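You operate a simulated robot arm through the tools that you are given. There is no shell and no other tool. Be economical: measure what you need, move in short steps, check, and stop when the job is done.

You are at the controls of a simulated two-armed robot. One attempt, no reset.

TASK
Wipe up the spill on the bare side of the yellow-marked table with the blue cloth and put it back.

It is judged by the outcome, as a careful person would: the job done as asked, and still so three seconds after it is handed in. It fails if anything else is knocked over, pushed out of place, dropped, spilled or broken. Flat cloth is picked up by pressing the open fingertips on it (5 to 10 N) and closing them slowly along it; thin cloth reads only 2 to 8 mm in the jaws.

THE ROBOT
Two 7-joint arms with two-finger parallel grippers on one trunk, on a base that drives. Base frame: it is fixed to the floor where the robot stands at the start and does not move with it; the origin is under the middle of the robot, x ahead of it, y to its left, z up; the surface under the hand at the start is at about z = 765. Units: mm, degrees, N and s.
The left shoulder is at the start at [50, 187, 1035], the right one opposite. With the tool pointing down near the work surface each hand reaches from about 100 to 660 mm from the robot's upright axis, wherever it stands, measured 20 degrees to its own side. Payload 3.43 kg a hand.
Tool frame (each hand has its own): the origin (TCP) lies between the finger pads and is the grasp point; the fingertips stand 30 mm ahead of it; z points along the fingers, y is the line along which they close. Largest opening 94 mm; finger width 28, thickness 10; the body of the gripper, 50 by 96 mm, starts 55 mm behind the TCP.
Orientation is that of the tool frame in the base frame, as a unit quaternion [x, y, z, w]. With the fingers straight down and closing along the base's y, the tool's x points along the base's -x, its y along +y and its z along -z.

THE INTERFACE
- The arms move only by the tool jog_arm. It takes "left_steps", "right_steps" or both (then of equal length, played together; a hand with none holds still); each is a list of rows, each a list of 3 entries, a list of its own where there are three numbers: the turn, a rotation vector about the tool's x, y, z in degrees, then the shift along the tool's x, y, z in mm, then the gripper command, from -1 (shut) to 1 (fully open), values between in proportion. In form: [[[wx, wy, wz], [dx, dy, dz], jaw], ...]. A call has 1 to 10 rows; each row shifts and turns the commanded pose from where the row before left it, along the tool's axes as they then stand. A row lasts 0.2 s, in which the tool goes at most 50 mm and 8.6 degrees; a call with a longer step from one row to the next is refused whole, and so is a gripper value outside its range. Where a pose cannot be reached the arm comes as near as it can. A force on the tool above 40 N (or 10 N above the force at the start of the call, whichever is more), or a blocked arm, ends the call early, and 0.2 s more pass. The fingers move at their own pace (about 153 mm/s each) and stop on an object; they squeeze with about 29 N. The grip force told is the motor's: it shows also when the fingers shut on nothing. Time passes only in rows, and 0.2 s behind the last, so rows that do not move let the fingers close. The reply holds the time, the measured pose of the TCP, the force on the tool along the base axes, the opening and the grip force, in the units named above and with some noise, with the torque about the TCP (base axes, N m) and any sound that the robot's microphone picked up, and new pictures: "views" is both (left out), scene, wrist or none (wrist: the cameras of the hands that moved).
- Cameras (640 x 400 px; columns grow to the right, rows downward): "scene" is now at [141.2, 32.2, 1215.9]; the picture's right is [0.29, -0.96, 0.00], its down [-0.44, -0.13, -0.89] and it looks along [0.85, 0.25, -0.46] (base axes); focal length 273 px, centre (320, 200). "left" rides on the left gripper at [76, -14, -102] in its tool frame; the picture's right is [0.18, 0.98, 0.00], its down [-0.75, 0.14, -0.64] and it looks along [-0.63, 0.12, 0.77] (tool axes); focal length 243 px, centre (320, 200). "right" rides on the right gripper at [76, 14, -103] in its tool frame; the picture's right is [-0.18, 0.98, 0.00], its down [-0.75, -0.14, -0.64] and it looks along [-0.63, -0.12, 0.77] (tool axes); focal length 243 px, centre (320, 200). There is no depth. A picture from a camera that has moved, and an enlarged one, comes with that camera's place and axes in the base frame and with its lens. The place of the scene camera against the robot may be out by one fixed shift of up to 12 mm in any direction.
- slide_trunk(by): slides the trunk up (or, below 0, down) by that many mm; the arms and the scene camera ride with it, the base frame stays. It gives what a move gives, with no picture.
- roll_base(legs): drives the robot by 1 to 6 legs, each [ahead, left, turn to the left] in mm, mm and degrees, along the robot's own axes; the way and the turn of a leg run together, so that a leg with both is an arc; at most 1500 mm and 180 degrees a leg. The arms and the cameras ride along, it lands a little off, and it stops where it bumps. It gives what a move gives, and a new picture of the scene camera.
- pan_tilt(pan, tilt): turns the head with the scene camera to pan (to the left, within 80 degrees either way) and tilt (down, from -29 to 69), counted from straight ahead of the robot. It gives what a move gives, and a new picture of the scene camera.
- inspect(camera, box): a new picture of the part [left, top, right, bottom] of that camera's present view, enlarged. The clock stands still meanwhile.
- hand_in(): hands the job in; it is judged then, once.

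Work in short steps. Places have to be worked out from the pictures, the camera data and where the tool is seen: move nearer, look again, correct. Check each grasp and each placing, and mend what went wrong. You have 120 turns and 260 pictures in all, those below and enlarged ones among them. Open the grippers and draw the arms clear of the work before you hand the job in, unless the task says otherwise; then end with one line.

The tools are called after "Call:" by a JSON object that holds its "method" and its "body". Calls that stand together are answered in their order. jog_arm: Moves the arms, as the interface text tells. Its arguments: {"type":"object","properties":{"left_steps":{"type":"array","items":{"type":"array"}},"right_steps":{"type":"array","items":{"type":"array"}},"views":{"type":"string","enum":["both","scene","wrist","none"]}},"required":[]} The other tools are called the same way: slide_trunk (by) slides the trunk up or down; roll_base (legs) drives the base; pan_tilt (pan, tilt) turns the head that bears the scene camera; inspect (camera, box) takes an enlarged picture of a part of a camera's view; hand_in () hands the job in.

At the start:

```text
t: 0.0
left_eef_pos: [385.1, 318.2, 1052.4]
left_tcp_rot: [0.0, 1.0, 0.0, 0.0]
left_wrist_force: [0.3, 0.2, 0.0]
left_torque: [-0.03, 0.01, -0.03]
left_width: 93.9
left_grip_force: 0.0
right_eef_pos: [455.0, -100.9, 962.0]
right_tcp_rot: [0.0, 1.0, 0.0, 0.0]
right_wrist_force: [-0.1, -0.6, 0.0]
right_torque: [0.0, 0.01, -0.02]
right_width: 93.9
right_grip_force: 0.0
trunk travel left (down, up): [-250.0, 182.0]
robot x, y, heading: [1.8, -1.5, -0.2]
head pan, tilt: [16.6, 27.1]
```

scene: 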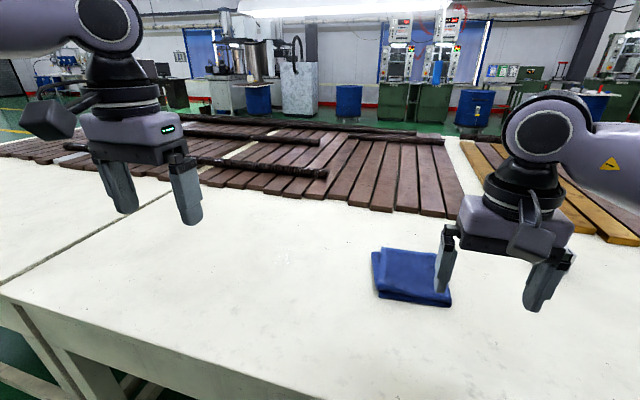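
right: 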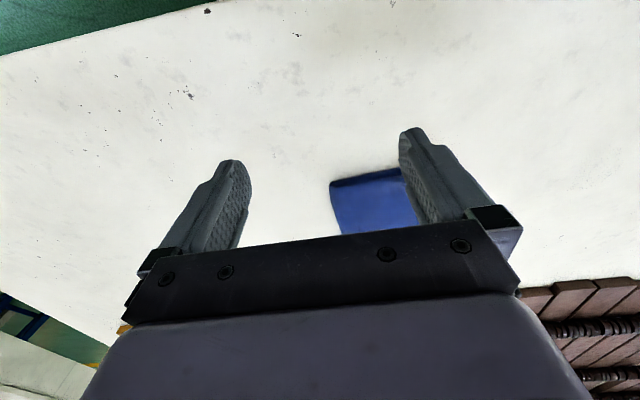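
left: 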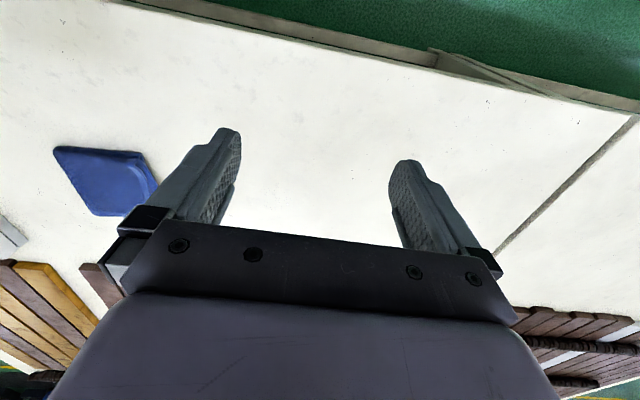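

The blue cloth lies folded on the table ahead, but I see no spill or yellow mark yet. I look around with the head.

Call:
{"method": "pan_tilt", "body": {"pan": -60, "tilt": 25}}

Call:
{"method": "pan_tilt", "body": {"pan": 75, "tilt": 25}}

Call:
{"method": "pan_tilt", "body": {"pan": 0, "tilt": 40}}

```text
t: 1.5
left_eef_pos: [385.5, 318.2, 1051.8]
left_tcp_rot: [0.0, 1.0, 0.0, 0.0]
left_wrist_force: [0.3, 0.4, 0.7]
left_torque: [-0.02, -0.04, 0.01]
left_width: 94.2
left_grip_force: 0.0
right_eef_pos: [454.0, -101.4, 962.3]
right_tcp_rot: [0.0, 1.0, 0.0, -0.001]
right_wrist_force: [0.4, -0.4, -0.3]
right_torque: [-0.02, -0.04, -0.01]
right_width: 93.8
right_grip_force: 0.1
trunk travel left (down, up): [-250.0, 182.0]
robot x, y, heading: [3.9, -1.1, -0.2]
head pan, tilt: [-60.0, 25.0]
camera scene: at [99.6, -73.7, 1219.3], right [-0.87, -0.5, 0.0], down [-0.21, 0.37, -0.91], along [0.45, -0.78, -0.42], focal length 273 px, centre (320, 200)
```

scene: 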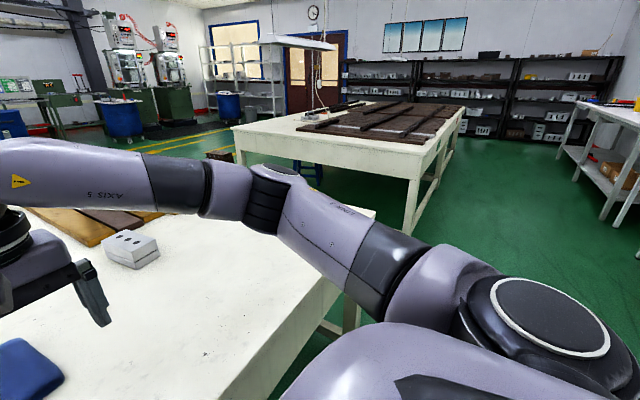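

```text
t: 3.7
left_eef_pos: [386.0, 317.9, 1052.3]
left_tcp_rot: [0.001, 1.0, 0.0, 0.0]
left_wrist_force: [-1.0, -1.0, -1.1]
left_torque: [0.0, 0.02, 0.0]
left_width: 94.2
left_grip_force: 0.1
right_eef_pos: [453.6, -102.2, 962.5]
right_tcp_rot: [0.0, 1.0, -0.001, 0.0]
right_wrist_force: [0.4, 0.5, -0.8]
right_torque: [0.03, 0.02, -0.02]
right_width: 93.7
right_grip_force: 0.1
trunk travel left (down, up): [-250.0, 182.0]
robot x, y, heading: [-0.8, -0.4, 0.2]
head pan, tilt: [75.0, 25.0]
camera scene: at [77.4, 95.1, 1219.3], right [0.97, -0.26, 0.0], down [-0.11, -0.41, -0.91], along [0.23, 0.88, -0.42], focal length 273 px, centre (320, 200)
```

scene: 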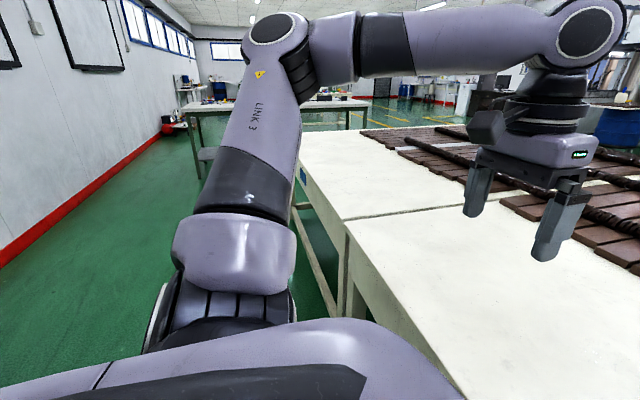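

```text
t: 5.1
left_eef_pos: [385.6, 318.5, 1053.0]
left_tcp_rot: [0.0, 1.0, -0.001, 0.0]
left_wrist_force: [-0.7, 0.5, -0.6]
left_torque: [0.0, -0.03, -0.01]
left_width: 94.1
left_grip_force: 0.1
right_eef_pos: [454.8, -100.7, 963.2]
right_tcp_rot: [0.0, 1.0, 0.0, 0.0]
right_wrist_force: [-0.6, -0.5, 0.7]
right_torque: [-0.01, -0.01, -0.02]
right_width: 94.1
right_grip_force: 0.2
trunk travel left (down, up): [-250.0, 182.0]
robot x, y, heading: [-4.2, -0.3, 0.2]
head pan, tilt: [0.0, 40.0]
camera scene: at [138.5, 6.2, 1196.0], right [0.0, -1.0, 0.0], down [-0.64, 0.0, -0.77], along [0.77, 0.0, -0.64], focal length 273 px, centre (320, 200)
```

scene: 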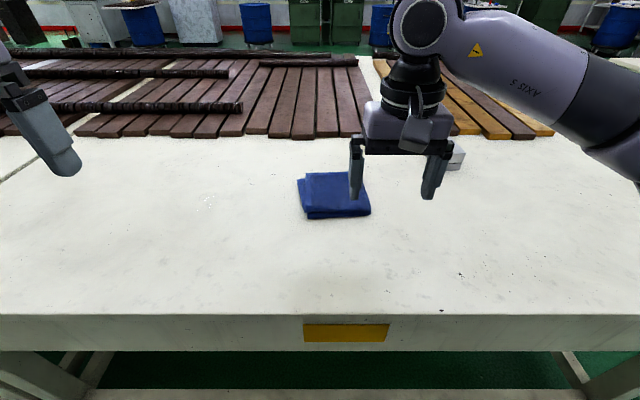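

This table carries the yellow mark. I look closely for the spill on its bare part.

Call:
{"method": "inspect", "body": {"camera": "scene", "box": [0, 130, 320, 330]}}

Call:
{"method": "inspect", "body": {"camera": "scene", "box": [320, 130, 640, 330]}}

```text
2.00 times, centred on (160, 230) of scene
camera zoom: at [138.5, 6.2, 1196.0], right [0.0, -1.0, 0.0], down [-0.64, 0.0, -0.77], along [0.77, 0.0, -0.64], focal length 546 px, centre (640, 140)
```

zoom: 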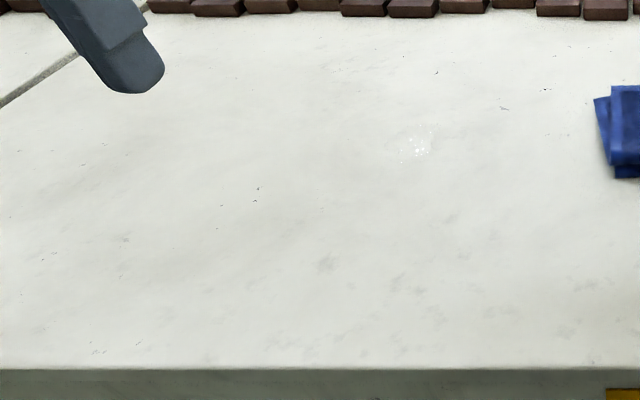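

```text
2.00 times, centred on (480, 230) of scene
camera zoom: at [138.5, 6.2, 1196.0], right [0.0, -1.0, 0.0], down [-0.64, 0.0, -0.77], along [0.77, 0.0, -0.64], focal length 546 px, centre (0, 140)
```

zoom: 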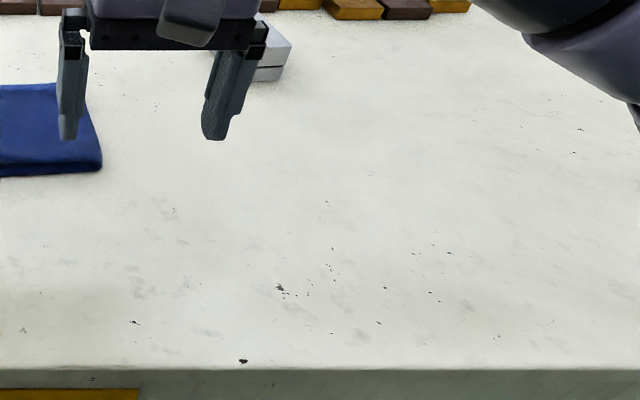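

Faint sparkles appear near (645, 286), possibly a glossy clear spill. I check it in the left wrist camera and the scene camera enlarged.

Call:
{"method": "inspect", "body": {"camera": "left", "box": [180, 100, 420, 250]}}

Call:
{"method": "inspect", "body": {"camera": "scene", "box": [150, 165, 262, 235]}}

```text
2.67 times, centred on (300, 175) of left
camera zoom: at [308.4, 304.5, 1154.6], right [-0.18, 0.98, 0.0], down [0.75, 0.14, 0.64], along [0.63, 0.12, -0.77], focal length 647 px, centre (373, 267)
```

zoom: 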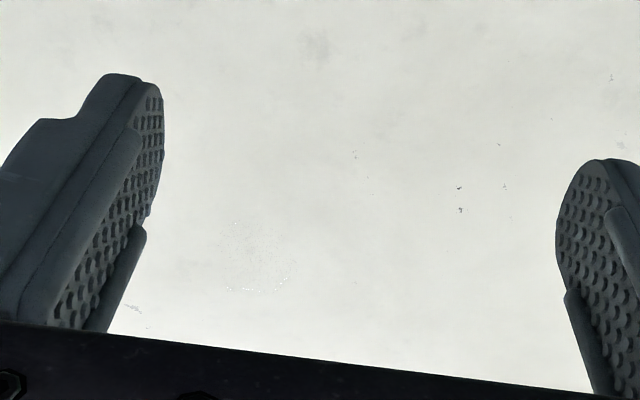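

```text
5.71 times, centred on (206, 200) of scene
camera zoom: at [138.5, 6.2, 1196.0], right [0.0, -1.0, 0.0], down [-0.64, 0.0, -0.77], along [0.77, 0.0, -0.64], focal length 1561 px, centre (971, 200)
```

zoom: 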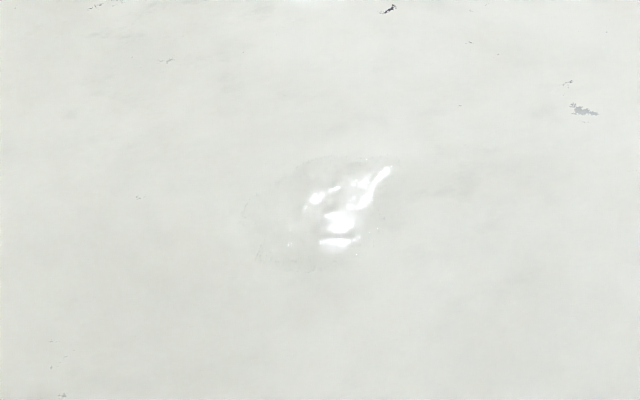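

A clear, glossy film of roughly 60–80 mm lies near (636–649, 275–285): that is the spill. It and the cloth (about (665, -30)) are at the edge of reach, so I roll ahead cautiously and then view from closer.

Call:
{"method": "roll_base", "body": {"legs": [[100, 0, 0]]}}

```text
t: 6.2
left_eef_pos: [453.6, 318.1, 1052.6]
left_tcp_rot: [-0.001, 1.0, 0.0, 0.001]
left_wrist_force: [0.5, 0.6, 0.8]
left_torque: [0.03, 0.01, -0.01]
left_width: 93.9
left_grip_force: 0.0
right_eef_pos: [523.4, -101.9, 963.4]
right_tcp_rot: [0.0, 1.0, 0.001, -0.001]
right_wrist_force: [-0.6, -0.8, -0.6]
right_torque: [-0.02, 0.01, 0.0]
right_width: 94.0
right_grip_force: 0.1
trunk travel left (down, up): [-250.0, 182.0]
robot x, y, heading: [69.4, -0.4, -0.0]
head pan, tilt: [0.0, 40.0]
stopped in leg 1: the robot was blocked; the commanded pose is now the measured one
camera scene: at [206.4, 6.2, 1196.0], right [0.0, -1.0, 0.0], down [-0.64, 0.0, -0.77], along [0.77, 0.0, -0.64], focal length 273 px, centre (320, 200)
```

scene: 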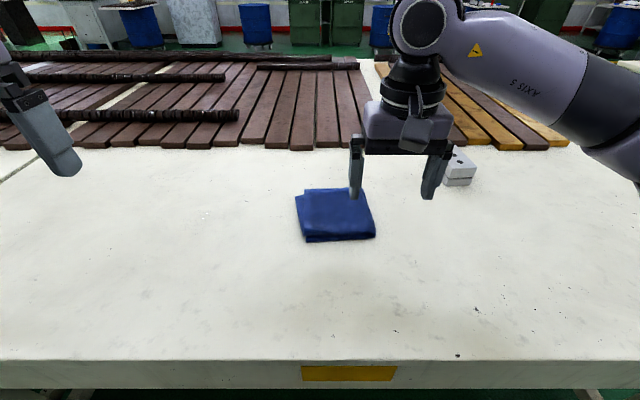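

Blocked by the table at +69 mm; I back off slightly, clear the right hand to the side, and move the left hand over toward the cloth to view it.

Call:
{"method": "roll_base", "body": {"legs": [[-6, 0, 0]]}}

Call:
{"method": "jog_arm", "body": {"right_steps": [[[0, 0, 0], [20, -40, -10], 1], [[0, 0, 0], [20, -40, -10], 1], [[0, 0, 0], [20, -40, -10], 1], [[0, 0, 0], [20, -40, -10], 1], [[0, 0, 0], [20, -40, 0], 1], [[0, 0, 0], [0, 0, 0], 1]], "left_steps": [[[0, 0, 0], [0, -45, 20], 1], [[0, 0, 0], [0, -45, 20], 1], [[0, 0, 0], [0, -45, 20], 1], [[0, 0, 0], [0, -45, 20], 1], [[0, 0, 0], [0, -45, 0], 1], [[0, 0, 0], [0, -45, 0], 1]]}}

```text
t: 7.0
left_eef_pos: [447.4, 317.4, 1052.2]
left_tcp_rot: [-0.001, 1.0, 0.0, 0.001]
left_wrist_force: [0.2, 0.7, -0.1]
left_torque: [0.01, 0.02, -0.02]
left_width: 94.0
left_grip_force: 0.0
right_eef_pos: [517.2, -102.7, 963.0]
right_tcp_rot: [0.001, 1.0, 0.0, 0.0]
right_wrist_force: [-1.1, -0.3, 0.3]
right_torque: [0.01, -0.01, 0.03]
right_width: 94.0
right_grip_force: 0.1
trunk travel left (down, up): [-250.0, 182.0]
robot x, y, heading: [62.8, 0.8, 0.1]
head pan, tilt: [0.0, 40.0]
camera scene: at [200.6, 6.2, 1196.0], right [0.0, -1.0, 0.0], down [-0.64, 0.0, -0.77], along [0.77, 0.0, -0.64], focal length 273 px, centre (320, 200)
```

scene: 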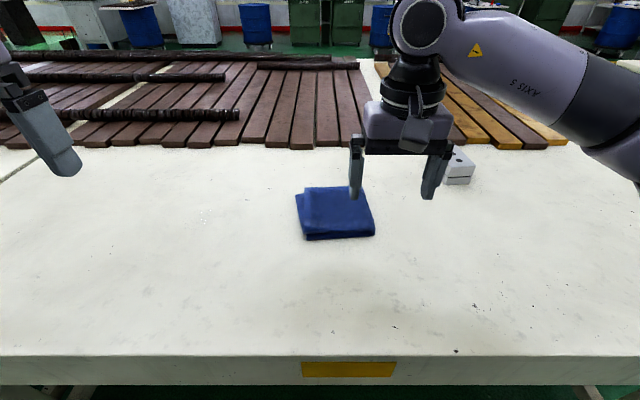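

```text
t: 8.4
left_eef_pos: [441.7, 124.0, 968.6]
left_tcp_rot: [-0.001, 1.0, -0.001, 0.0]
left_wrist_force: [0.3, -0.2, -0.4]
left_torque: [0.03, 0.0, 0.01]
left_width: 94.0
left_grip_force: 0.0
left hand out of reach, approached as far as the arm can: row 5, 6
right_eef_pos: [416.8, -301.9, 1002.4]
right_tcp_rot: [-0.001, 1.0, 0.0, 0.0]
right_wrist_force: [-0.1, -0.5, -0.1]
right_torque: [0.01, 0.0, -0.04]
right_width: 93.7
right_grip_force: 0.1
trunk travel left (down, up): [-250.0, 182.0]
robot x, y, heading: [58.5, 1.1, 0.1]
head pan, tilt: [0.0, 40.0]
camera scene: at [201.1, 6.3, 1195.9], right [0.0, -1.0, 0.0], down [-0.64, 0.0, -0.77], along [0.77, 0.0, -0.64], focal length 273 px, centre (320, 200)
camera right: at [339.5, -287.1, 1104.1], right [0.18, 0.98, 0.0], down [0.75, -0.14, 0.64], along [0.63, -0.12, -0.77], focal length 243 px, centre (320, 200)
camera left: at [363.9, 111.2, 1071.2], right [-0.19, 0.98, 0.0], down [0.75, 0.14, 0.64], along [0.63, 0.12, -0.77], focal length 243 px, centre (320, 200)
```

scene: 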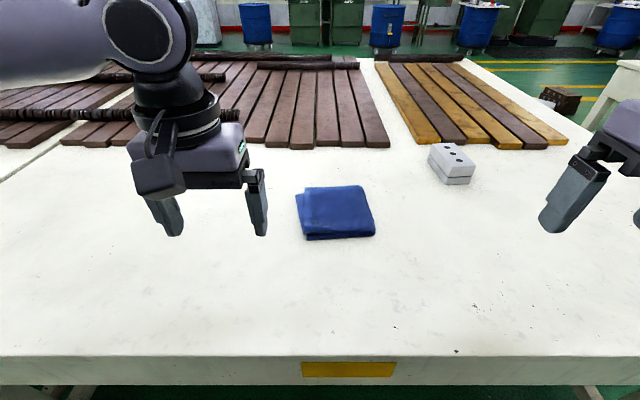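
right: 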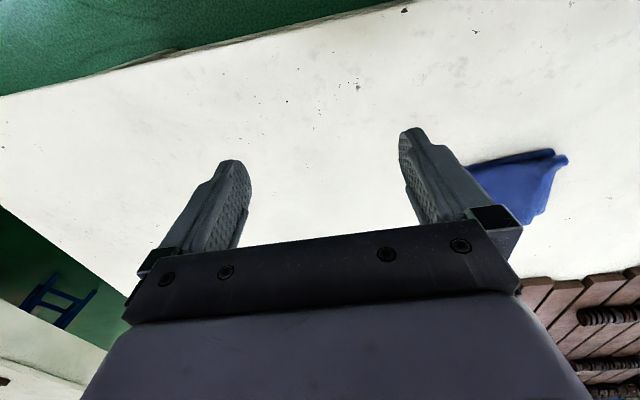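
left: 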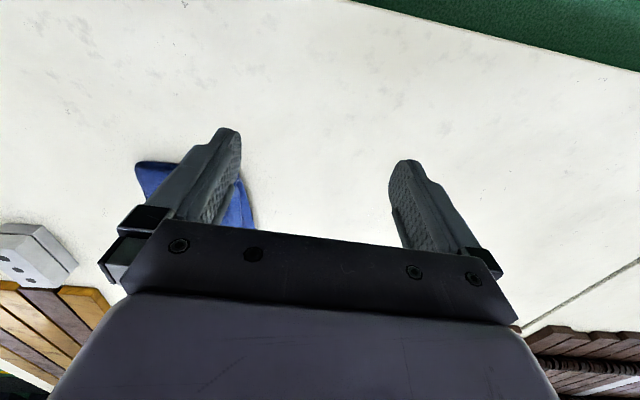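

The left hand cannot cross that far, but the base can shift sideways. I'll use the right hand: roll left 100 mm and look at the cloth and box.

Call:
{"method": "roll_base", "body": {"legs": [[0, 100, 0]]}}

Call:
{"method": "inspect", "body": {"camera": "scene", "box": [290, 140, 530, 290]}}

```text
t: 9.9
left_eef_pos: [440.4, 222.1, 968.9]
left_tcp_rot: [-0.002, 1.0, 0.0, 0.0]
left_wrist_force: [-0.2, -0.7, 0.1]
left_torque: [0.01, -0.03, 0.0]
left_width: 93.8
left_grip_force: 0.1
right_eef_pos: [416.6, -204.1, 1001.9]
right_tcp_rot: [0.0, 1.0, 0.0, 0.0]
right_wrist_force: [0.3, -0.3, -0.6]
right_torque: [-0.01, -0.03, 0.03]
right_width: 94.0
right_grip_force: 0.0
trunk travel left (down, up): [-250.0, 182.0]
robot x, y, heading: [71.5, 99.2, 0.3]
head pan, tilt: [0.0, 40.0]
camera scene: at [200.7, 103.8, 1196.0], right [0.0, -1.0, 0.0], down [-0.64, 0.0, -0.77], along [0.77, 0.0, -0.64], focal length 273 px, centre (320, 200)
```

scene: 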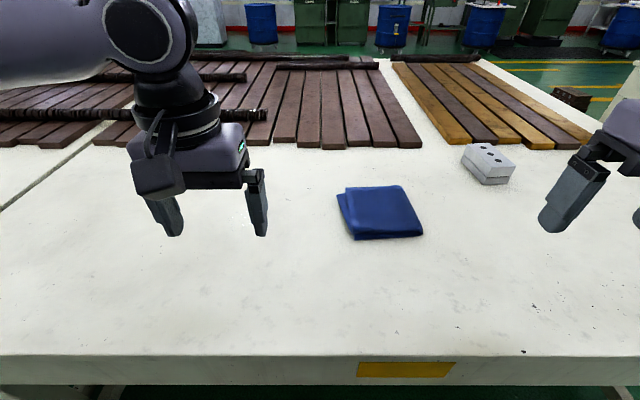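

```text
2.67 times, centred on (410, 215) of scene
camera zoom: at [200.7, 103.8, 1196.0], right [0.0, -1.0, 0.0], down [-0.64, 0.0, -0.77], along [0.77, 0.0, -0.64], focal length 728 px, centre (80, 160)
```

zoom: 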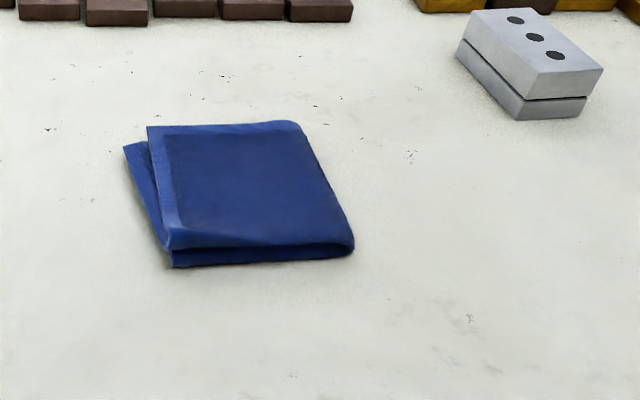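

The folded cloth is about 150×160 mm centred near (670, -40), with a grey box to its right (about (780, -240)). I bring the right hand above the cloth and look through its wrist camera.

Call:
{"method": "jog_arm", "body": {"right_steps": [[[0, 0, 0], [-34, 23.5, 17], 1], [[0, 0, 0], [-34, 23.5, 17], 1], [[0, 0, 0], [-34, 23.5, 17], 1], [[0, 0, 0], [-34, 23.5, 17], 1], [[0, 0, 0], [-34, 23.5, 17], 1], [[0, 0, 0], [-34, 23.5, 17], 1], [[0, 0, 0], [-34, 23.5, 17], 1], [[0, 0, 0], [0, 0, 0], 1]]}}

```text
t: 11.7
left_eef_pos: [440.7, 220.9, 969.2]
left_tcp_rot: [-0.002, 1.0, -0.001, 0.001]
left_wrist_force: [-0.3, 0.9, -0.3]
left_torque: [0.02, -0.02, -0.01]
left_width: 94.2
left_grip_force: 0.1
right_eef_pos: [658.3, -39.6, 883.3]
right_tcp_rot: [-0.001, 1.0, 0.0, 0.0]
right_wrist_force: [0.5, 1.1, 0.2]
right_torque: [-0.06, 0.01, -0.02]
right_width: 93.7
right_grip_force: 0.0
trunk travel left (down, up): [-250.0, 182.0]
robot x, y, heading: [62.7, 97.0, -0.2]
head pan, tilt: [0.0, 40.0]
camera scene: at [200.7, 103.5, 1196.0], right [0.0, -1.0, 0.0], down [-0.64, 0.0, -0.77], along [0.77, 0.0, -0.64], focal length 273 px, centre (320, 200)
camera right: at [580.8, -25.2, 985.4], right [0.18, 0.98, 0.0], down [0.75, -0.14, 0.64], along [0.63, -0.12, -0.77], focal length 243 px, centre (320, 200)
```

scene: 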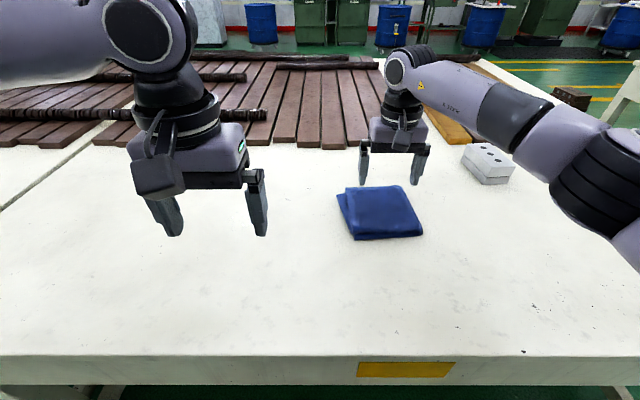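
right: 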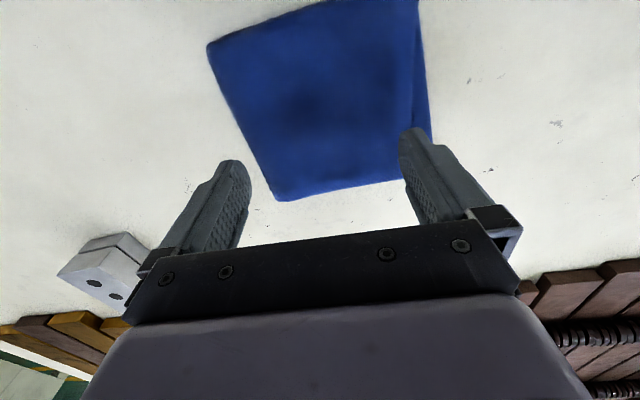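

Wrist view gives the cloth x 590–750, y -113..45, so its centre is about (672, -36). I centre over it and descend to just above with a partial opening.

Call:
{"method": "jog_arm", "body": {"right_steps": [[[0, 0, 0], [-14, 3, 20], 0.5], [[0, 0, 0], [0, 0, 20], 0.5], [[0, 0, 0], [0, 0, 15], 0.5], [[0, 0, 0], [0, 0, 8], 0.5], [[0, 0, 0], [0, 0, 0], 0.5]], "views": "both"}}

```text
t: 12.9
left_eef_pos: [440.9, 222.3, 969.3]
left_tcp_rot: [-0.002, 1.0, -0.001, 0.0]
left_wrist_force: [-0.5, 0.1, 0.0]
left_torque: [0.02, 0.01, -0.01]
left_width: 93.7
left_grip_force: 0.1
right_eef_pos: [669.3, -35.6, 821.0]
right_tcp_rot: [0.001, 1.0, 0.0, 0.0]
right_wrist_force: [-0.1, -0.7, 0.7]
right_torque: [0.0, -0.01, 0.02]
right_width: 70.5
right_grip_force: 0.1
trunk travel left (down, up): [-250.0, 182.0]
robot x, y, heading: [63.3, 95.1, -0.0]
head pan, tilt: [0.0, 40.0]
camera scene: at [200.7, 103.6, 1196.0], right [0.0, -1.0, 0.0], down [-0.64, 0.0, -0.77], along [0.77, 0.0, -0.64], focal length 273 px, centre (320, 200)
camera right: at [593.1, -22.1, 923.0], right [0.18, 0.98, 0.0], down [0.75, -0.14, 0.64], along [0.63, -0.12, -0.77], focal length 243 px, centre (320, 200)
```

scene: 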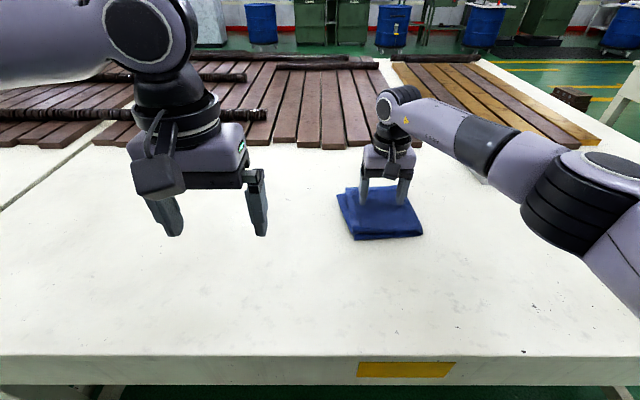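
right: 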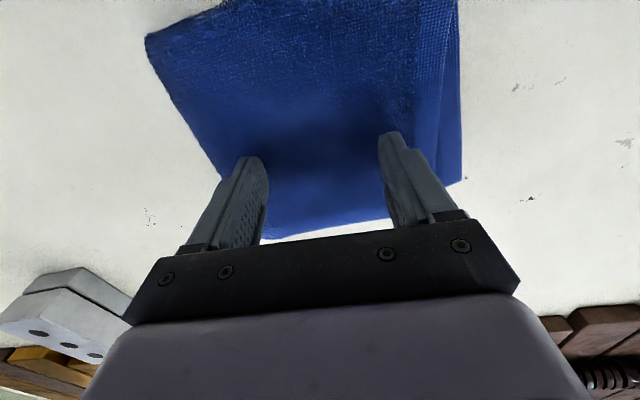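

Tips are ~15–20 mm above the cloth. I lower in small steps until the force reads 5–10 N.

Call:
{"method": "jog_arm", "body": {"right_steps": [[[0, 0, 0], [0, 0, 4], 0.5], [[0, 0, 0], [0, 0, 4], 0.5], [[0, 0, 0], [0, 0, 3], 0.5], [[0, 0, 0], [0, 0, 2], 0.5]], "views": "none"}}

```text
t: 13.9
left_eef_pos: [440.8, 222.2, 970.7]
left_tcp_rot: [-0.001, 1.0, -0.001, 0.001]
left_wrist_force: [0.2, -0.6, -0.1]
left_torque: [0.02, -0.01, -0.01]
left_width: 93.8
left_grip_force: 0.2
right_eef_pos: [668.1, -36.9, 808.2]
right_tcp_rot: [0.0, 1.0, 0.0, 0.001]
right_wrist_force: [1.1, 0.1, 6.5]
right_torque: [-0.01, -0.01, 0.0]
right_width: 69.8
right_grip_force: 0.1
trunk travel left (down, up): [-250.0, 182.0]
robot x, y, heading: [62.3, 99.7, 0.2]
head pan, tilt: [0.0, 40.0]
```

6.5 N contact: pressed on the cloth. Now I close slowly.

Call:
{"method": "jog_arm", "body": {"right_steps": [[[0, 0, 0], [0, 0, 0.5], 0.4], [[0, 0, 0], [0, 0, 0], 0.3], [[0, 0, 0], [0, 0, 0], 0.2], [[0, 0, 0], [0, 0, 0], 0.1], [[0, 0, 0], [0, 0, 0], 0.0], [[0, 0, 0], [0, 0, 0], -0.1], [[0, 0, 0], [0, 0, 0], -0.2], [[0, 0, 0], [0, 0, 0], -0.3], [[0, 0, 0], [0, 0, 0], -0.4], [[0, 0, 0], [0, 0, 0], -0.5]], "views": "wrist"}}

```text
t: 16.1
left_eef_pos: [440.8, 221.4, 969.9]
left_tcp_rot: [-0.001, 1.0, -0.001, 0.001]
left_wrist_force: [-0.5, -0.4, 0.3]
left_torque: [0.03, 0.0, 0.0]
left_width: 94.0
left_grip_force: 0.1
right_eef_pos: [669.1, -35.8, 807.2]
right_tcp_rot: [0.0, 1.0, 0.0, 0.001]
right_wrist_force: [0.1, -0.5, 9.0]
right_torque: [0.0, -0.01, 0.01]
right_width: 25.1
right_grip_force: 2.0
trunk travel left (down, up): [-250.0, 182.0]
robot x, y, heading: [63.5, 97.5, 0.1]
head pan, tilt: [0.0, 40.0]
camera right: at [592.0, -22.0, 909.6], right [0.18, 0.98, 0.0], down [0.75, -0.14, 0.64], along [0.63, -0.12, -0.77], focal length 243 px, centre (320, 200)
```

right: 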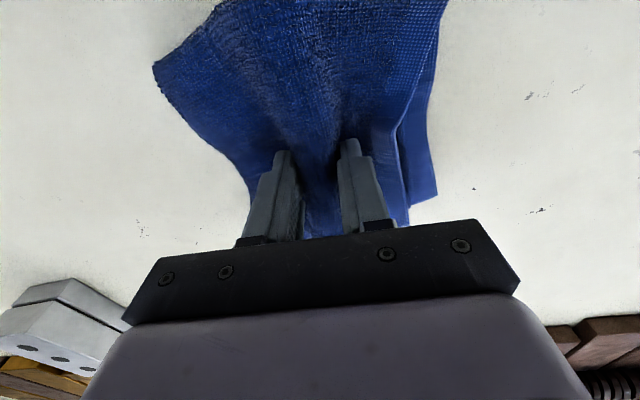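

It is gathering well. I continue closing to shut.

Call:
{"method": "jog_arm", "body": {"right_steps": [[[0, 0, 0], [0, 0, 0], -0.6], [[0, 0, 0], [0, 0, 0], -0.7], [[0, 0, 0], [0, 0, 0], -0.8], [[0, 0, 0], [0, 0, 0], -0.9], [[0, 0, 0], [0, 0, 0], -1], [[0, 0, 0], [0, 0, 0], -1]], "views": "wrist"}}

```text
t: 17.5
left_eef_pos: [440.4, 223.0, 968.7]
left_tcp_rot: [-0.001, 1.0, 0.0, 0.0]
left_wrist_force: [0.0, -0.6, 0.3]
left_torque: [0.0, -0.04, 0.02]
left_width: 94.2
left_grip_force: 0.1
right_eef_pos: [669.6, -35.8, 807.3]
right_tcp_rot: [0.0, 1.0, 0.0, 0.0]
right_wrist_force: [-0.6, 0.1, 7.3]
right_torque: [-0.02, -0.01, -0.01]
right_width: 15.7
right_grip_force: 29.3
trunk travel left (down, up): [-250.0, 182.0]
robot x, y, heading: [66.1, 96.5, -0.0]
head pan, tilt: [0.0, 40.0]
camera right: at [592.0, -22.0, 909.6], right [0.18, 0.98, 0.0], down [0.75, -0.14, 0.64], along [0.63, -0.12, -0.77], focal length 243 px, centre (320, 200)
```

right: 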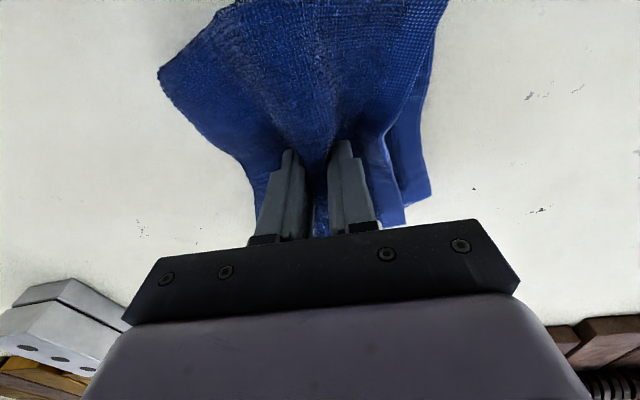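

Gripped: 15.7 mm of cloth (several layers) at 29 N. I lift 100 mm gently.

Call:
{"method": "jog_arm", "body": {"right_steps": [[[0, 0, 0], [0, 0, -15], -1], [[0, 0, 0], [0, 0, -20], -1], [[0, 0, 0], [0, 0, -25], -1], [[0, 0, 0], [0, 0, -25], -1], [[0, 0, 0], [0, 0, -25], -1], [[0, 0, 0], [0, 0, 0], -1]]}}

```text
t: 18.9
left_eef_pos: [440.9, 222.8, 969.2]
left_tcp_rot: [-0.002, 1.0, -0.001, 0.0]
left_wrist_force: [0.5, -0.3, 0.2]
left_torque: [0.02, 0.05, 0.0]
left_width: 94.0
left_grip_force: 0.1
right_eef_pos: [669.4, -35.6, 916.2]
right_tcp_rot: [0.0, 1.0, 0.0, 0.0]
right_wrist_force: [0.6, -0.2, -1.0]
right_torque: [0.0, 0.0, 0.06]
right_width: 15.4
right_grip_force: 29.1
trunk travel left (down, up): [-250.0, 182.0]
robot x, y, heading: [60.9, 97.6, 0.2]
head pan, tilt: [0.0, 40.0]
camera scene: at [200.8, 103.5, 1195.9], right [0.0, -1.0, 0.0], down [-0.64, 0.0, -0.77], along [0.77, 0.0, -0.64], focal length 273 px, centre (320, 200)
camera right: at [592.1, -20.9, 1018.5], right [0.18, 0.98, 0.0], down [0.75, -0.14, 0.64], along [0.63, -0.12, -0.77], focal length 243 px, centre (320, 200)
```

scene: 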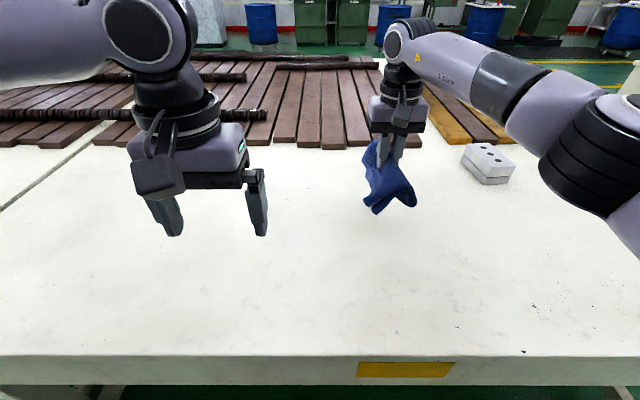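
right: 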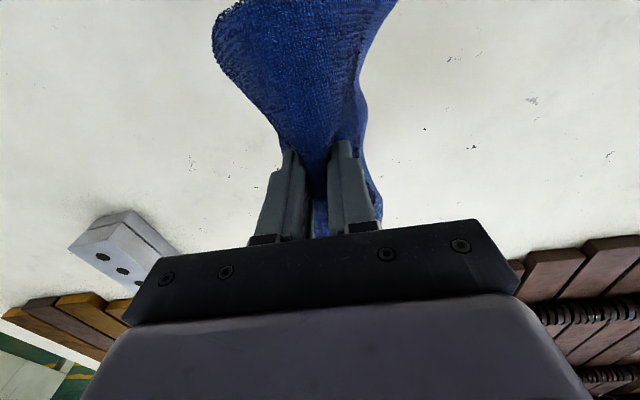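

The cloth is held securely. I roll the base 300 mm left so the right hand comes over the spill area.

Call:
{"method": "roll_base", "body": {"legs": [[0, 250, 0]]}}

Call:
{"method": "inspect", "body": {"camera": "scene", "box": [240, 150, 480, 300]}}

Call:
{"method": "inspect", "body": {"camera": "right", "box": [320, 0, 640, 200]}}

```text
t: 21.7
left_eef_pos: [440.1, 472.9, 969.0]
left_tcp_rot: [-0.002, 1.0, 0.0, 0.001]
left_wrist_force: [0.9, 0.6, 0.1]
left_torque: [0.01, -0.03, 0.04]
left_width: 93.9
left_grip_force: 0.0
right_eef_pos: [668.4, 216.1, 916.0]
right_tcp_rot: [-0.001, 1.0, -0.001, 0.0]
right_wrist_force: [-0.3, -0.2, -0.7]
right_torque: [-0.01, 0.02, 0.01]
right_width: 15.4
right_grip_force: 28.9
trunk travel left (down, up): [-250.0, 182.0]
robot x, y, heading: [62.7, 344.3, 0.2]
head pan, tilt: [0.0, 40.0]
camera scene: at [200.1, 353.6, 1196.0], right [0.0, -1.0, 0.0], down [-0.64, 0.0, -0.77], along [0.77, 0.0, -0.64], focal length 273 px, centre (320, 200)
```

scene: 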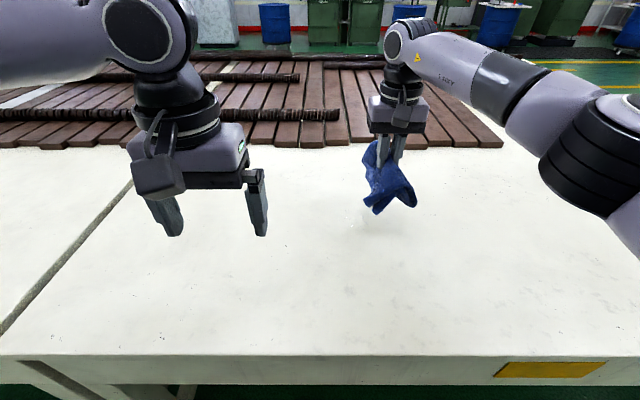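

```text
2.67 times, centred on (360, 225) of scene
camera zoom: at [200.1, 353.6, 1196.0], right [0.0, -1.0, 0.0], down [-0.64, 0.0, -0.77], along [0.77, 0.0, -0.64], focal length 728 px, centre (213, 133)
```

zoom: 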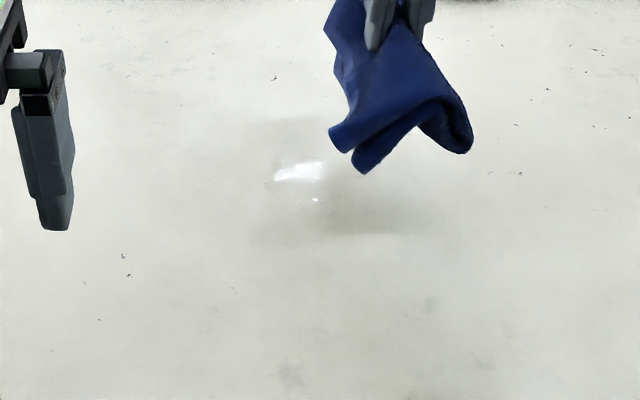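

```text
2.00 times, centred on (480, 100) of right
camera zoom: at [591.6, 229.5, 1018.2], right [0.18, 0.98, 0.0], down [0.75, -0.14, 0.64], along [0.63, -0.12, -0.77], focal length 485 px, centre (0, 400)
```

zoom: 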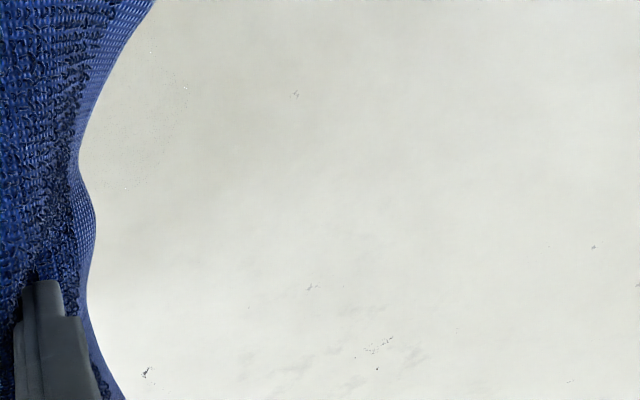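

The spill centre triangulates to about (650, 278), ±35 mm. I roll 60 mm further left to bring the hand over it.

Call:
{"method": "roll_base", "body": {"legs": [[0, 70, 0]]}}

Call:
{"method": "jog_arm", "body": {"right_steps": [[[0, 0, 0], [18, 0, 15], -1], [[0, 0, 0], [0, 0, 20], -1], [[0, 0, 0], [0, 0, 20], -1], [[0, 0, 0], [0, 0, 15], -1], [[0, 0, 0], [0, 0, 10], -1]]}}

```text
t: 23.0
left_eef_pos: [440.9, 542.5, 968.4]
left_tcp_rot: [-0.001, 1.0, -0.001, -0.001]
left_wrist_force: [0.7, -0.6, -0.9]
left_torque: [0.03, -0.04, -0.03]
left_width: 93.9
left_grip_force: 0.0
right_eef_pos: [667.8, 284.7, 915.5]
right_tcp_rot: [0.0, 1.0, 0.0, 0.0]
right_wrist_force: [-0.4, -0.1, -0.2]
right_torque: [-0.06, 0.01, 0.02]
right_width: 15.4
right_grip_force: 29.4
trunk travel left (down, up): [-250.0, 182.0]
robot x, y, heading: [60.0, 419.0, 0.2]
head pan, tilt: [0.0, 40.0]
camera scene: at [200.0, 424.6, 1196.0], right [0.0, -1.0, 0.0], down [-0.64, 0.0, -0.77], along [0.77, 0.0, -0.64], focal length 273 px, centre (320, 200)
```

scene: 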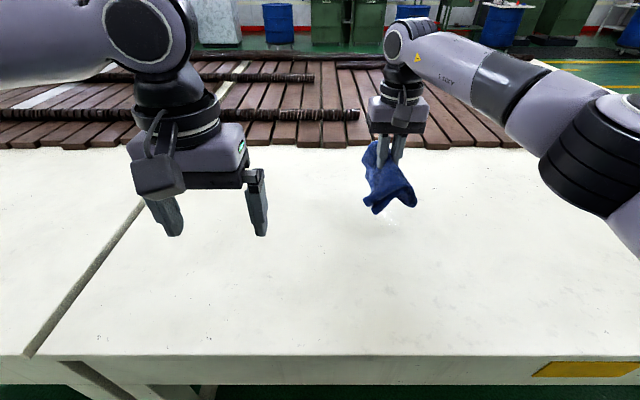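

```text
t: 24.2
left_eef_pos: [440.8, 542.0, 969.1]
left_tcp_rot: [-0.001, 1.0, -0.001, 0.0]
left_wrist_force: [-0.5, -0.1, 0.7]
left_torque: [0.03, 0.0, 0.02]
left_width: 93.7
left_grip_force: 0.1
right_eef_pos: [648.9, 285.0, 836.2]
right_tcp_rot: [0.0, 1.0, 0.001, 0.001]
right_wrist_force: [-0.7, 0.2, 0.4]
right_torque: [-0.05, 0.02, -0.01]
right_width: 15.3
right_grip_force: 29.1
trunk travel left (down, up): [-250.0, 182.0]
robot x, y, heading: [60.9, 419.4, -0.0]
head pan, tilt: [0.0, 40.0]
camera scene: at [200.0, 424.4, 1196.0], right [0.0, -1.0, 0.0], down [-0.64, 0.0, -0.77], along [0.77, 0.0, -0.64], focal length 273 px, centre (320, 200)
camera right: at [573.2, 299.6, 937.6], right [0.18, 0.98, 0.0], down [0.75, -0.14, 0.64], along [0.63, -0.12, -0.77], focal length 243 px, centre (320, 200)
```

scene: 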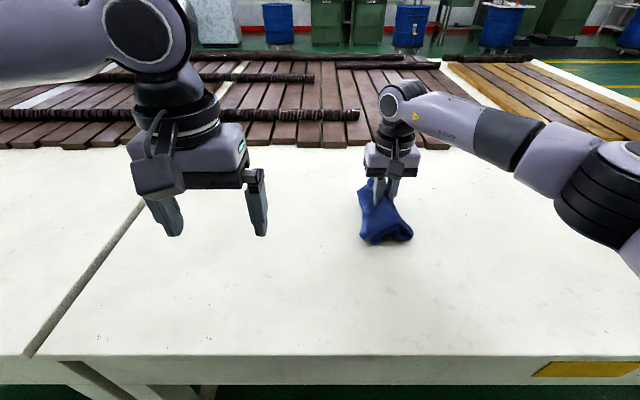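
right: 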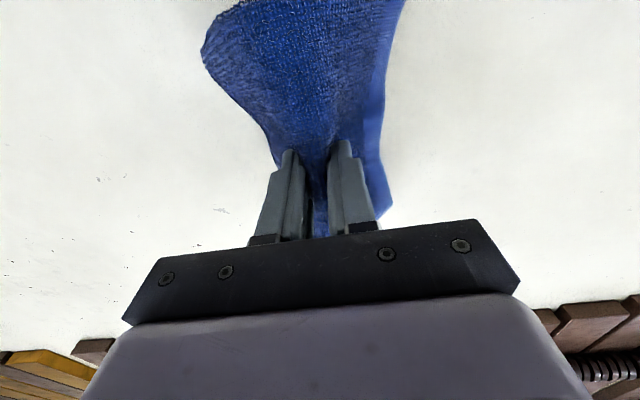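

The cloth is touching down on the spill. I press down gradually to a wiping force.

Call:
{"method": "jog_arm", "body": {"right_steps": [[[0, 0, 0], [0, 0, 8], -1], [[0, 0, 0], [0, 0, 6], -1], [[0, 0, 0], [0, 0, 5], -1], [[0, 0, 0], [0, 0, 4], -1]], "views": "none"}}

```text
t: 25.2
left_eef_pos: [439.6, 543.2, 969.4]
left_tcp_rot: [-0.002, 1.0, 0.0, 0.001]
left_wrist_force: [-0.3, -0.9, -0.2]
left_torque: [-0.02, -0.01, 0.0]
left_width: 94.2
left_grip_force: 0.0
right_eef_pos: [649.7, 285.2, 814.3]
right_tcp_rot: [-0.001, 1.0, 0.001, 0.001]
right_wrist_force: [-0.9, 0.9, 7.1]
right_torque: [-0.02, -0.03, 0.01]
right_width: 14.8
right_grip_force: 28.3
trunk travel left (down, up): [-250.0, 182.0]
robot x, y, heading: [62.9, 417.0, 0.0]
head pan, tilt: [0.0, 40.0]
```

7 N. I press slightly more and wipe in a zigzag over x 605–690, y 235–330.

Call:
{"method": "jog_arm", "body": {"right_steps": [[[0, 0, 0], [-20, -22, 1.5], -1], [[0, 0, 0], [-20, -22, 0], -1], [[0, 0, 0], [0, 22, 0], -1], [[0, 0, 0], [0, 22, 0], -1], [[0, 0, 0], [0, 22, 0], -1], [[0, 0, 0], [0, 22, 0], -1], [[0, 0, 0], [20, 0, 0], -1], [[0, 0, 0], [0, -22, 0], -1], [[0, 0, 0], [0, -22, 0], -1], [[0, 0, 0], [0, -22, 0], -1]], "views": "none"}}

Call:
{"method": "jog_arm", "body": {"right_steps": [[[0, 0, 0], [0, -22, 0], -1], [[0, 0, 0], [20, 0, 0], -1], [[0, 0, 0], [0, 22, 0], -1], [[0, 0, 0], [0, 22, 0], -1], [[0, 0, 0], [0, 22, 0], -1], [[0, 0, 0], [0, 22, 0], -1], [[0, 0, 0], [20, 0, 0], -1], [[0, 0, 0], [0, -22, 0], -1], [[0, 0, 0], [0, -22, 0], -1], [[0, 0, 0], [0, -22, 0], -1]], "views": "none"}}

Call:
{"method": "jog_arm", "body": {"right_steps": [[[0, 0, 0], [0, -22, 0], -1], [[0, 0, 0], [20, 0, 0], -1], [[0, 0, 0], [0, 22, 0], -1], [[0, 0, 0], [0, 22, 0], -1], [[0, 0, 0], [0, 22, 0], -1], [[0, 0, 0], [0, 22, 0], -1], [[0, 0, 0], [0, 0, 0], -1]], "views": "both"}}

```text
t: 27.4
left_eef_pos: [438.9, 543.8, 969.0]
left_tcp_rot: [-0.002, 1.0, -0.001, 0.001]
left_wrist_force: [-0.6, 0.1, -0.7]
left_torque: [-0.01, -0.02, -0.01]
left_width: 94.1
left_grip_force: 0.1
right_eef_pos: [656.9, 247.2, 811.6]
right_tcp_rot: [0.0, 1.0, 0.0, 0.001]
right_wrist_force: [0.5, 2.8, 13.0]
right_torque: [0.02, -0.08, 0.06]
right_width: 15.5
right_grip_force: 29.1
right hand out of reach, approached as far as the arm can: row 4, 6
trunk travel left (down, up): [-250.0, 182.0]
robot x, y, heading: [62.0, 417.2, 0.1]
head pan, tilt: [0.0, 40.0]
```

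```text
t: 29.6
left_eef_pos: [438.6, 543.9, 969.3]
left_tcp_rot: [-0.002, 1.0, -0.001, 0.001]
left_wrist_force: [-0.3, 0.2, 1.0]
left_torque: [0.03, 0.0, 0.0]
left_width: 94.5
left_grip_force: 0.0
right_eef_pos: [617.6, 246.3, 811.1]
right_tcp_rot: [0.0, 1.0, -0.001, 0.001]
right_wrist_force: [-0.4, 3.6, 13.4]
right_torque: [0.1, -0.03, 0.0]
right_width: 15.1
right_grip_force: 29.1
trunk travel left (down, up): [-250.0, 182.0]
robot x, y, heading: [60.7, 420.2, 0.0]
head pan, tilt: [0.0, 40.0]
```

```text
t: 31.2
left_eef_pos: [439.1, 542.6, 968.8]
left_tcp_rot: [-0.003, 1.0, -0.001, 0.001]
left_wrist_force: [-0.6, 1.5, 0.3]
left_torque: [0.05, 0.02, 0.01]
left_width: 93.8
left_grip_force: 0.0
right_eef_pos: [595.4, 313.1, 811.1]
right_tcp_rot: [0.0, 1.0, 0.001, 0.0]
right_wrist_force: [0.2, -3.6, 12.1]
right_torque: [-0.13, -0.01, 0.0]
right_width: 15.3
right_grip_force: 29.3
trunk travel left (down, up): [-250.0, 182.0]
robot x, y, heading: [61.8, 418.7, 0.3]
head pan, tilt: [0.0, 40.0]
camera scene: at [198.9, 424.4, 1196.1], right [0.0, -1.0, 0.0], down [-0.64, 0.0, -0.77], along [0.77, 0.0, -0.64], focal length 273 px, centre (320, 200)
camera right: at [518.9, 328.1, 913.7], right [0.18, 0.98, 0.0], down [0.75, -0.14, 0.64], along [0.63, -0.12, -0.77], focal length 243 px, centre (320, 200)
```

scene: 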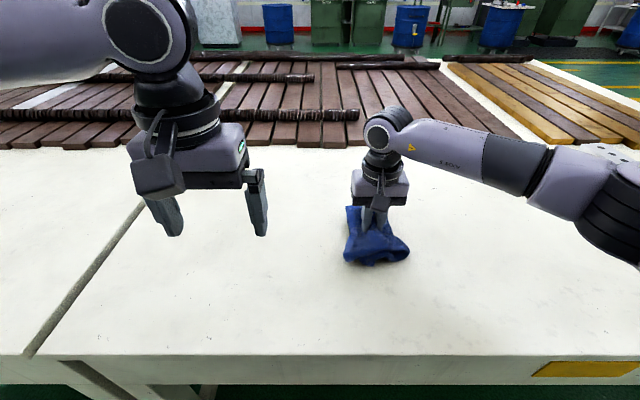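
right: 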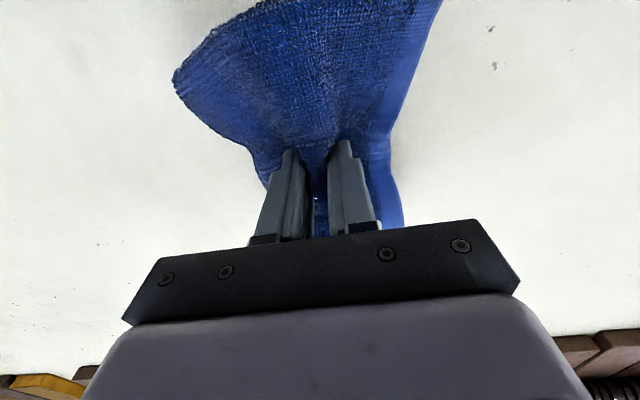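

Wiping strokes done at ~12 N. I lift and shift the hand aside to see whether the spill is gone.

Call:
{"method": "jog_arm", "body": {"right_steps": [[[0, 0, 0], [0, 0, -20], -1], [[0, 0, 0], [0, 0, -30], -1], [[0, 0, 0], [0, 0, -40], -1], [[0, 0, 0], [0, -40, -10], -1], [[0, 0, 0], [0, -45, 0], -1], [[0, 0, 0], [0, -45, 0], -1], [[0, 0, 0], [0, -45, 0], -1], [[0, 0, 0], [0, 0, 0], -1]], "views": "scene"}}

Call:
{"method": "inspect", "body": {"camera": "scene", "box": [300, 150, 460, 250]}}

Call:
{"method": "inspect", "body": {"camera": "right", "box": [320, 0, 640, 200]}}

```text
t: 33.0
left_eef_pos: [439.8, 542.7, 969.2]
left_tcp_rot: [-0.002, 1.0, -0.001, 0.0]
left_wrist_force: [0.2, -0.8, 0.0]
left_torque: [0.03, 0.02, -0.02]
left_width: 94.0
left_grip_force: 0.1
right_eef_pos: [596.3, 135.8, 910.6]
right_tcp_rot: [0.0, 1.0, 0.0, 0.0]
right_wrist_force: [0.5, 0.2, -0.1]
right_torque: [-0.05, 0.03, 0.0]
right_width: 15.2
right_grip_force: 28.8
trunk travel left (down, up): [-250.0, 182.0]
robot x, y, heading: [60.8, 419.9, 0.2]
head pan, tilt: [0.0, 40.0]
camera scene: at [200.0, 424.4, 1196.0], right [0.0, -1.0, 0.0], down [-0.64, 0.0, -0.77], along [0.77, 0.0, -0.64], focal length 273 px, centre (320, 200)
```

scene: 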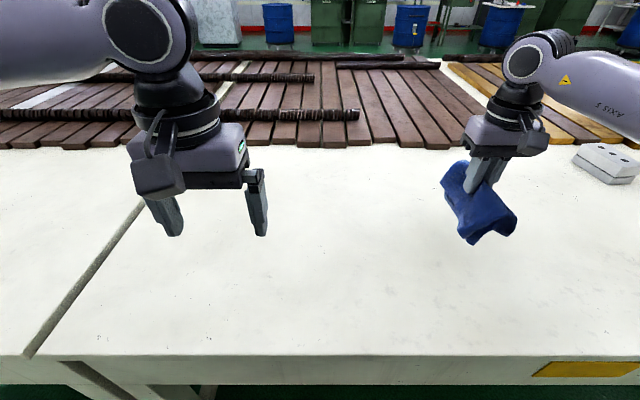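

```text
4.00 times, centred on (380, 200) of scene
camera zoom: at [200.0, 424.4, 1196.0], right [0.0, -1.0, 0.0], down [-0.64, 0.0, -0.77], along [0.77, 0.0, -0.64], focal length 1093 px, centre (80, 200)
```

zoom: 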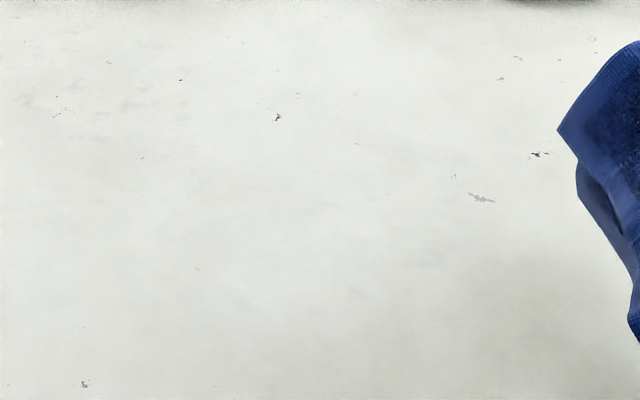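

```text
2.00 times, centred on (480, 100) of right
camera zoom: at [520.2, 151.2, 1013.4], right [0.18, 0.98, 0.0], down [0.75, -0.14, 0.64], along [0.63, -0.12, -0.77], focal length 485 px, centre (0, 400)
```

zoom: 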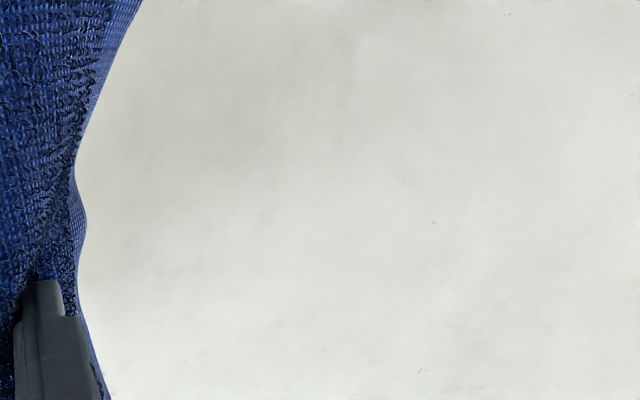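

No film remains visible from here. Since gloss depends on the angle, I roll back to the starting viewpoint, where it did show, to verify before putting the cloth down.

Call:
{"method": "roll_base", "body": {"legs": [[0, -415, 0]]}}

Call:
{"method": "inspect", "body": {"camera": "scene", "box": [120, 160, 280, 260]}}

```text
t: 37.2
left_eef_pos: [441.0, 123.6, 969.1]
left_tcp_rot: [-0.002, 1.0, -0.001, 0.0]
left_wrist_force: [-0.2, -0.5, 0.2]
left_torque: [0.01, 0.01, 0.0]
left_width: 94.0
left_grip_force: 0.0
right_eef_pos: [598.6, -280.9, 910.2]
right_tcp_rot: [0.0, 1.0, 0.0, 0.001]
right_wrist_force: [0.5, 0.1, -1.1]
right_torque: [-0.03, 0.02, 0.01]
right_width: 15.3
right_grip_force: 29.0
trunk travel left (down, up): [-250.0, 182.0]
robot x, y, heading: [60.8, 1.1, -0.0]
head pan, tilt: [0.0, 40.0]
camera scene: at [200.8, 5.9, 1196.0], right [0.0, -1.0, 0.0], down [-0.64, 0.0, -0.77], along [0.77, 0.0, -0.64], focal length 273 px, centre (320, 200)
```

scene: 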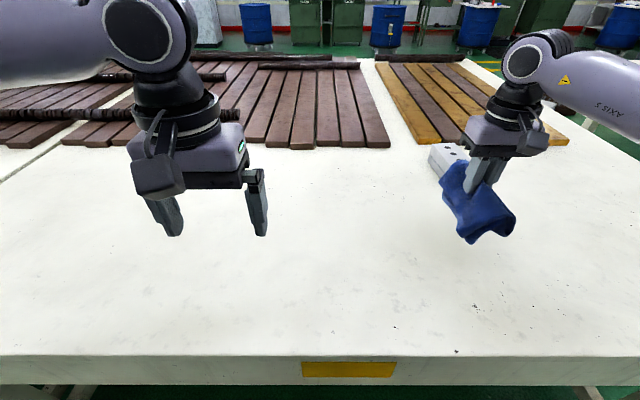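

```text
4.00 times, centred on (200, 210) of scene
camera zoom: at [200.8, 5.9, 1196.0], right [0.0, -1.0, 0.0], down [-0.64, 0.0, -0.77], along [0.77, 0.0, -0.64], focal length 1093 px, centre (800, 160)
```

zoom: 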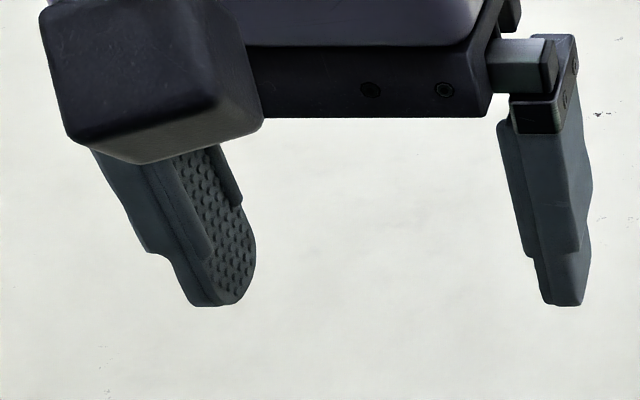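

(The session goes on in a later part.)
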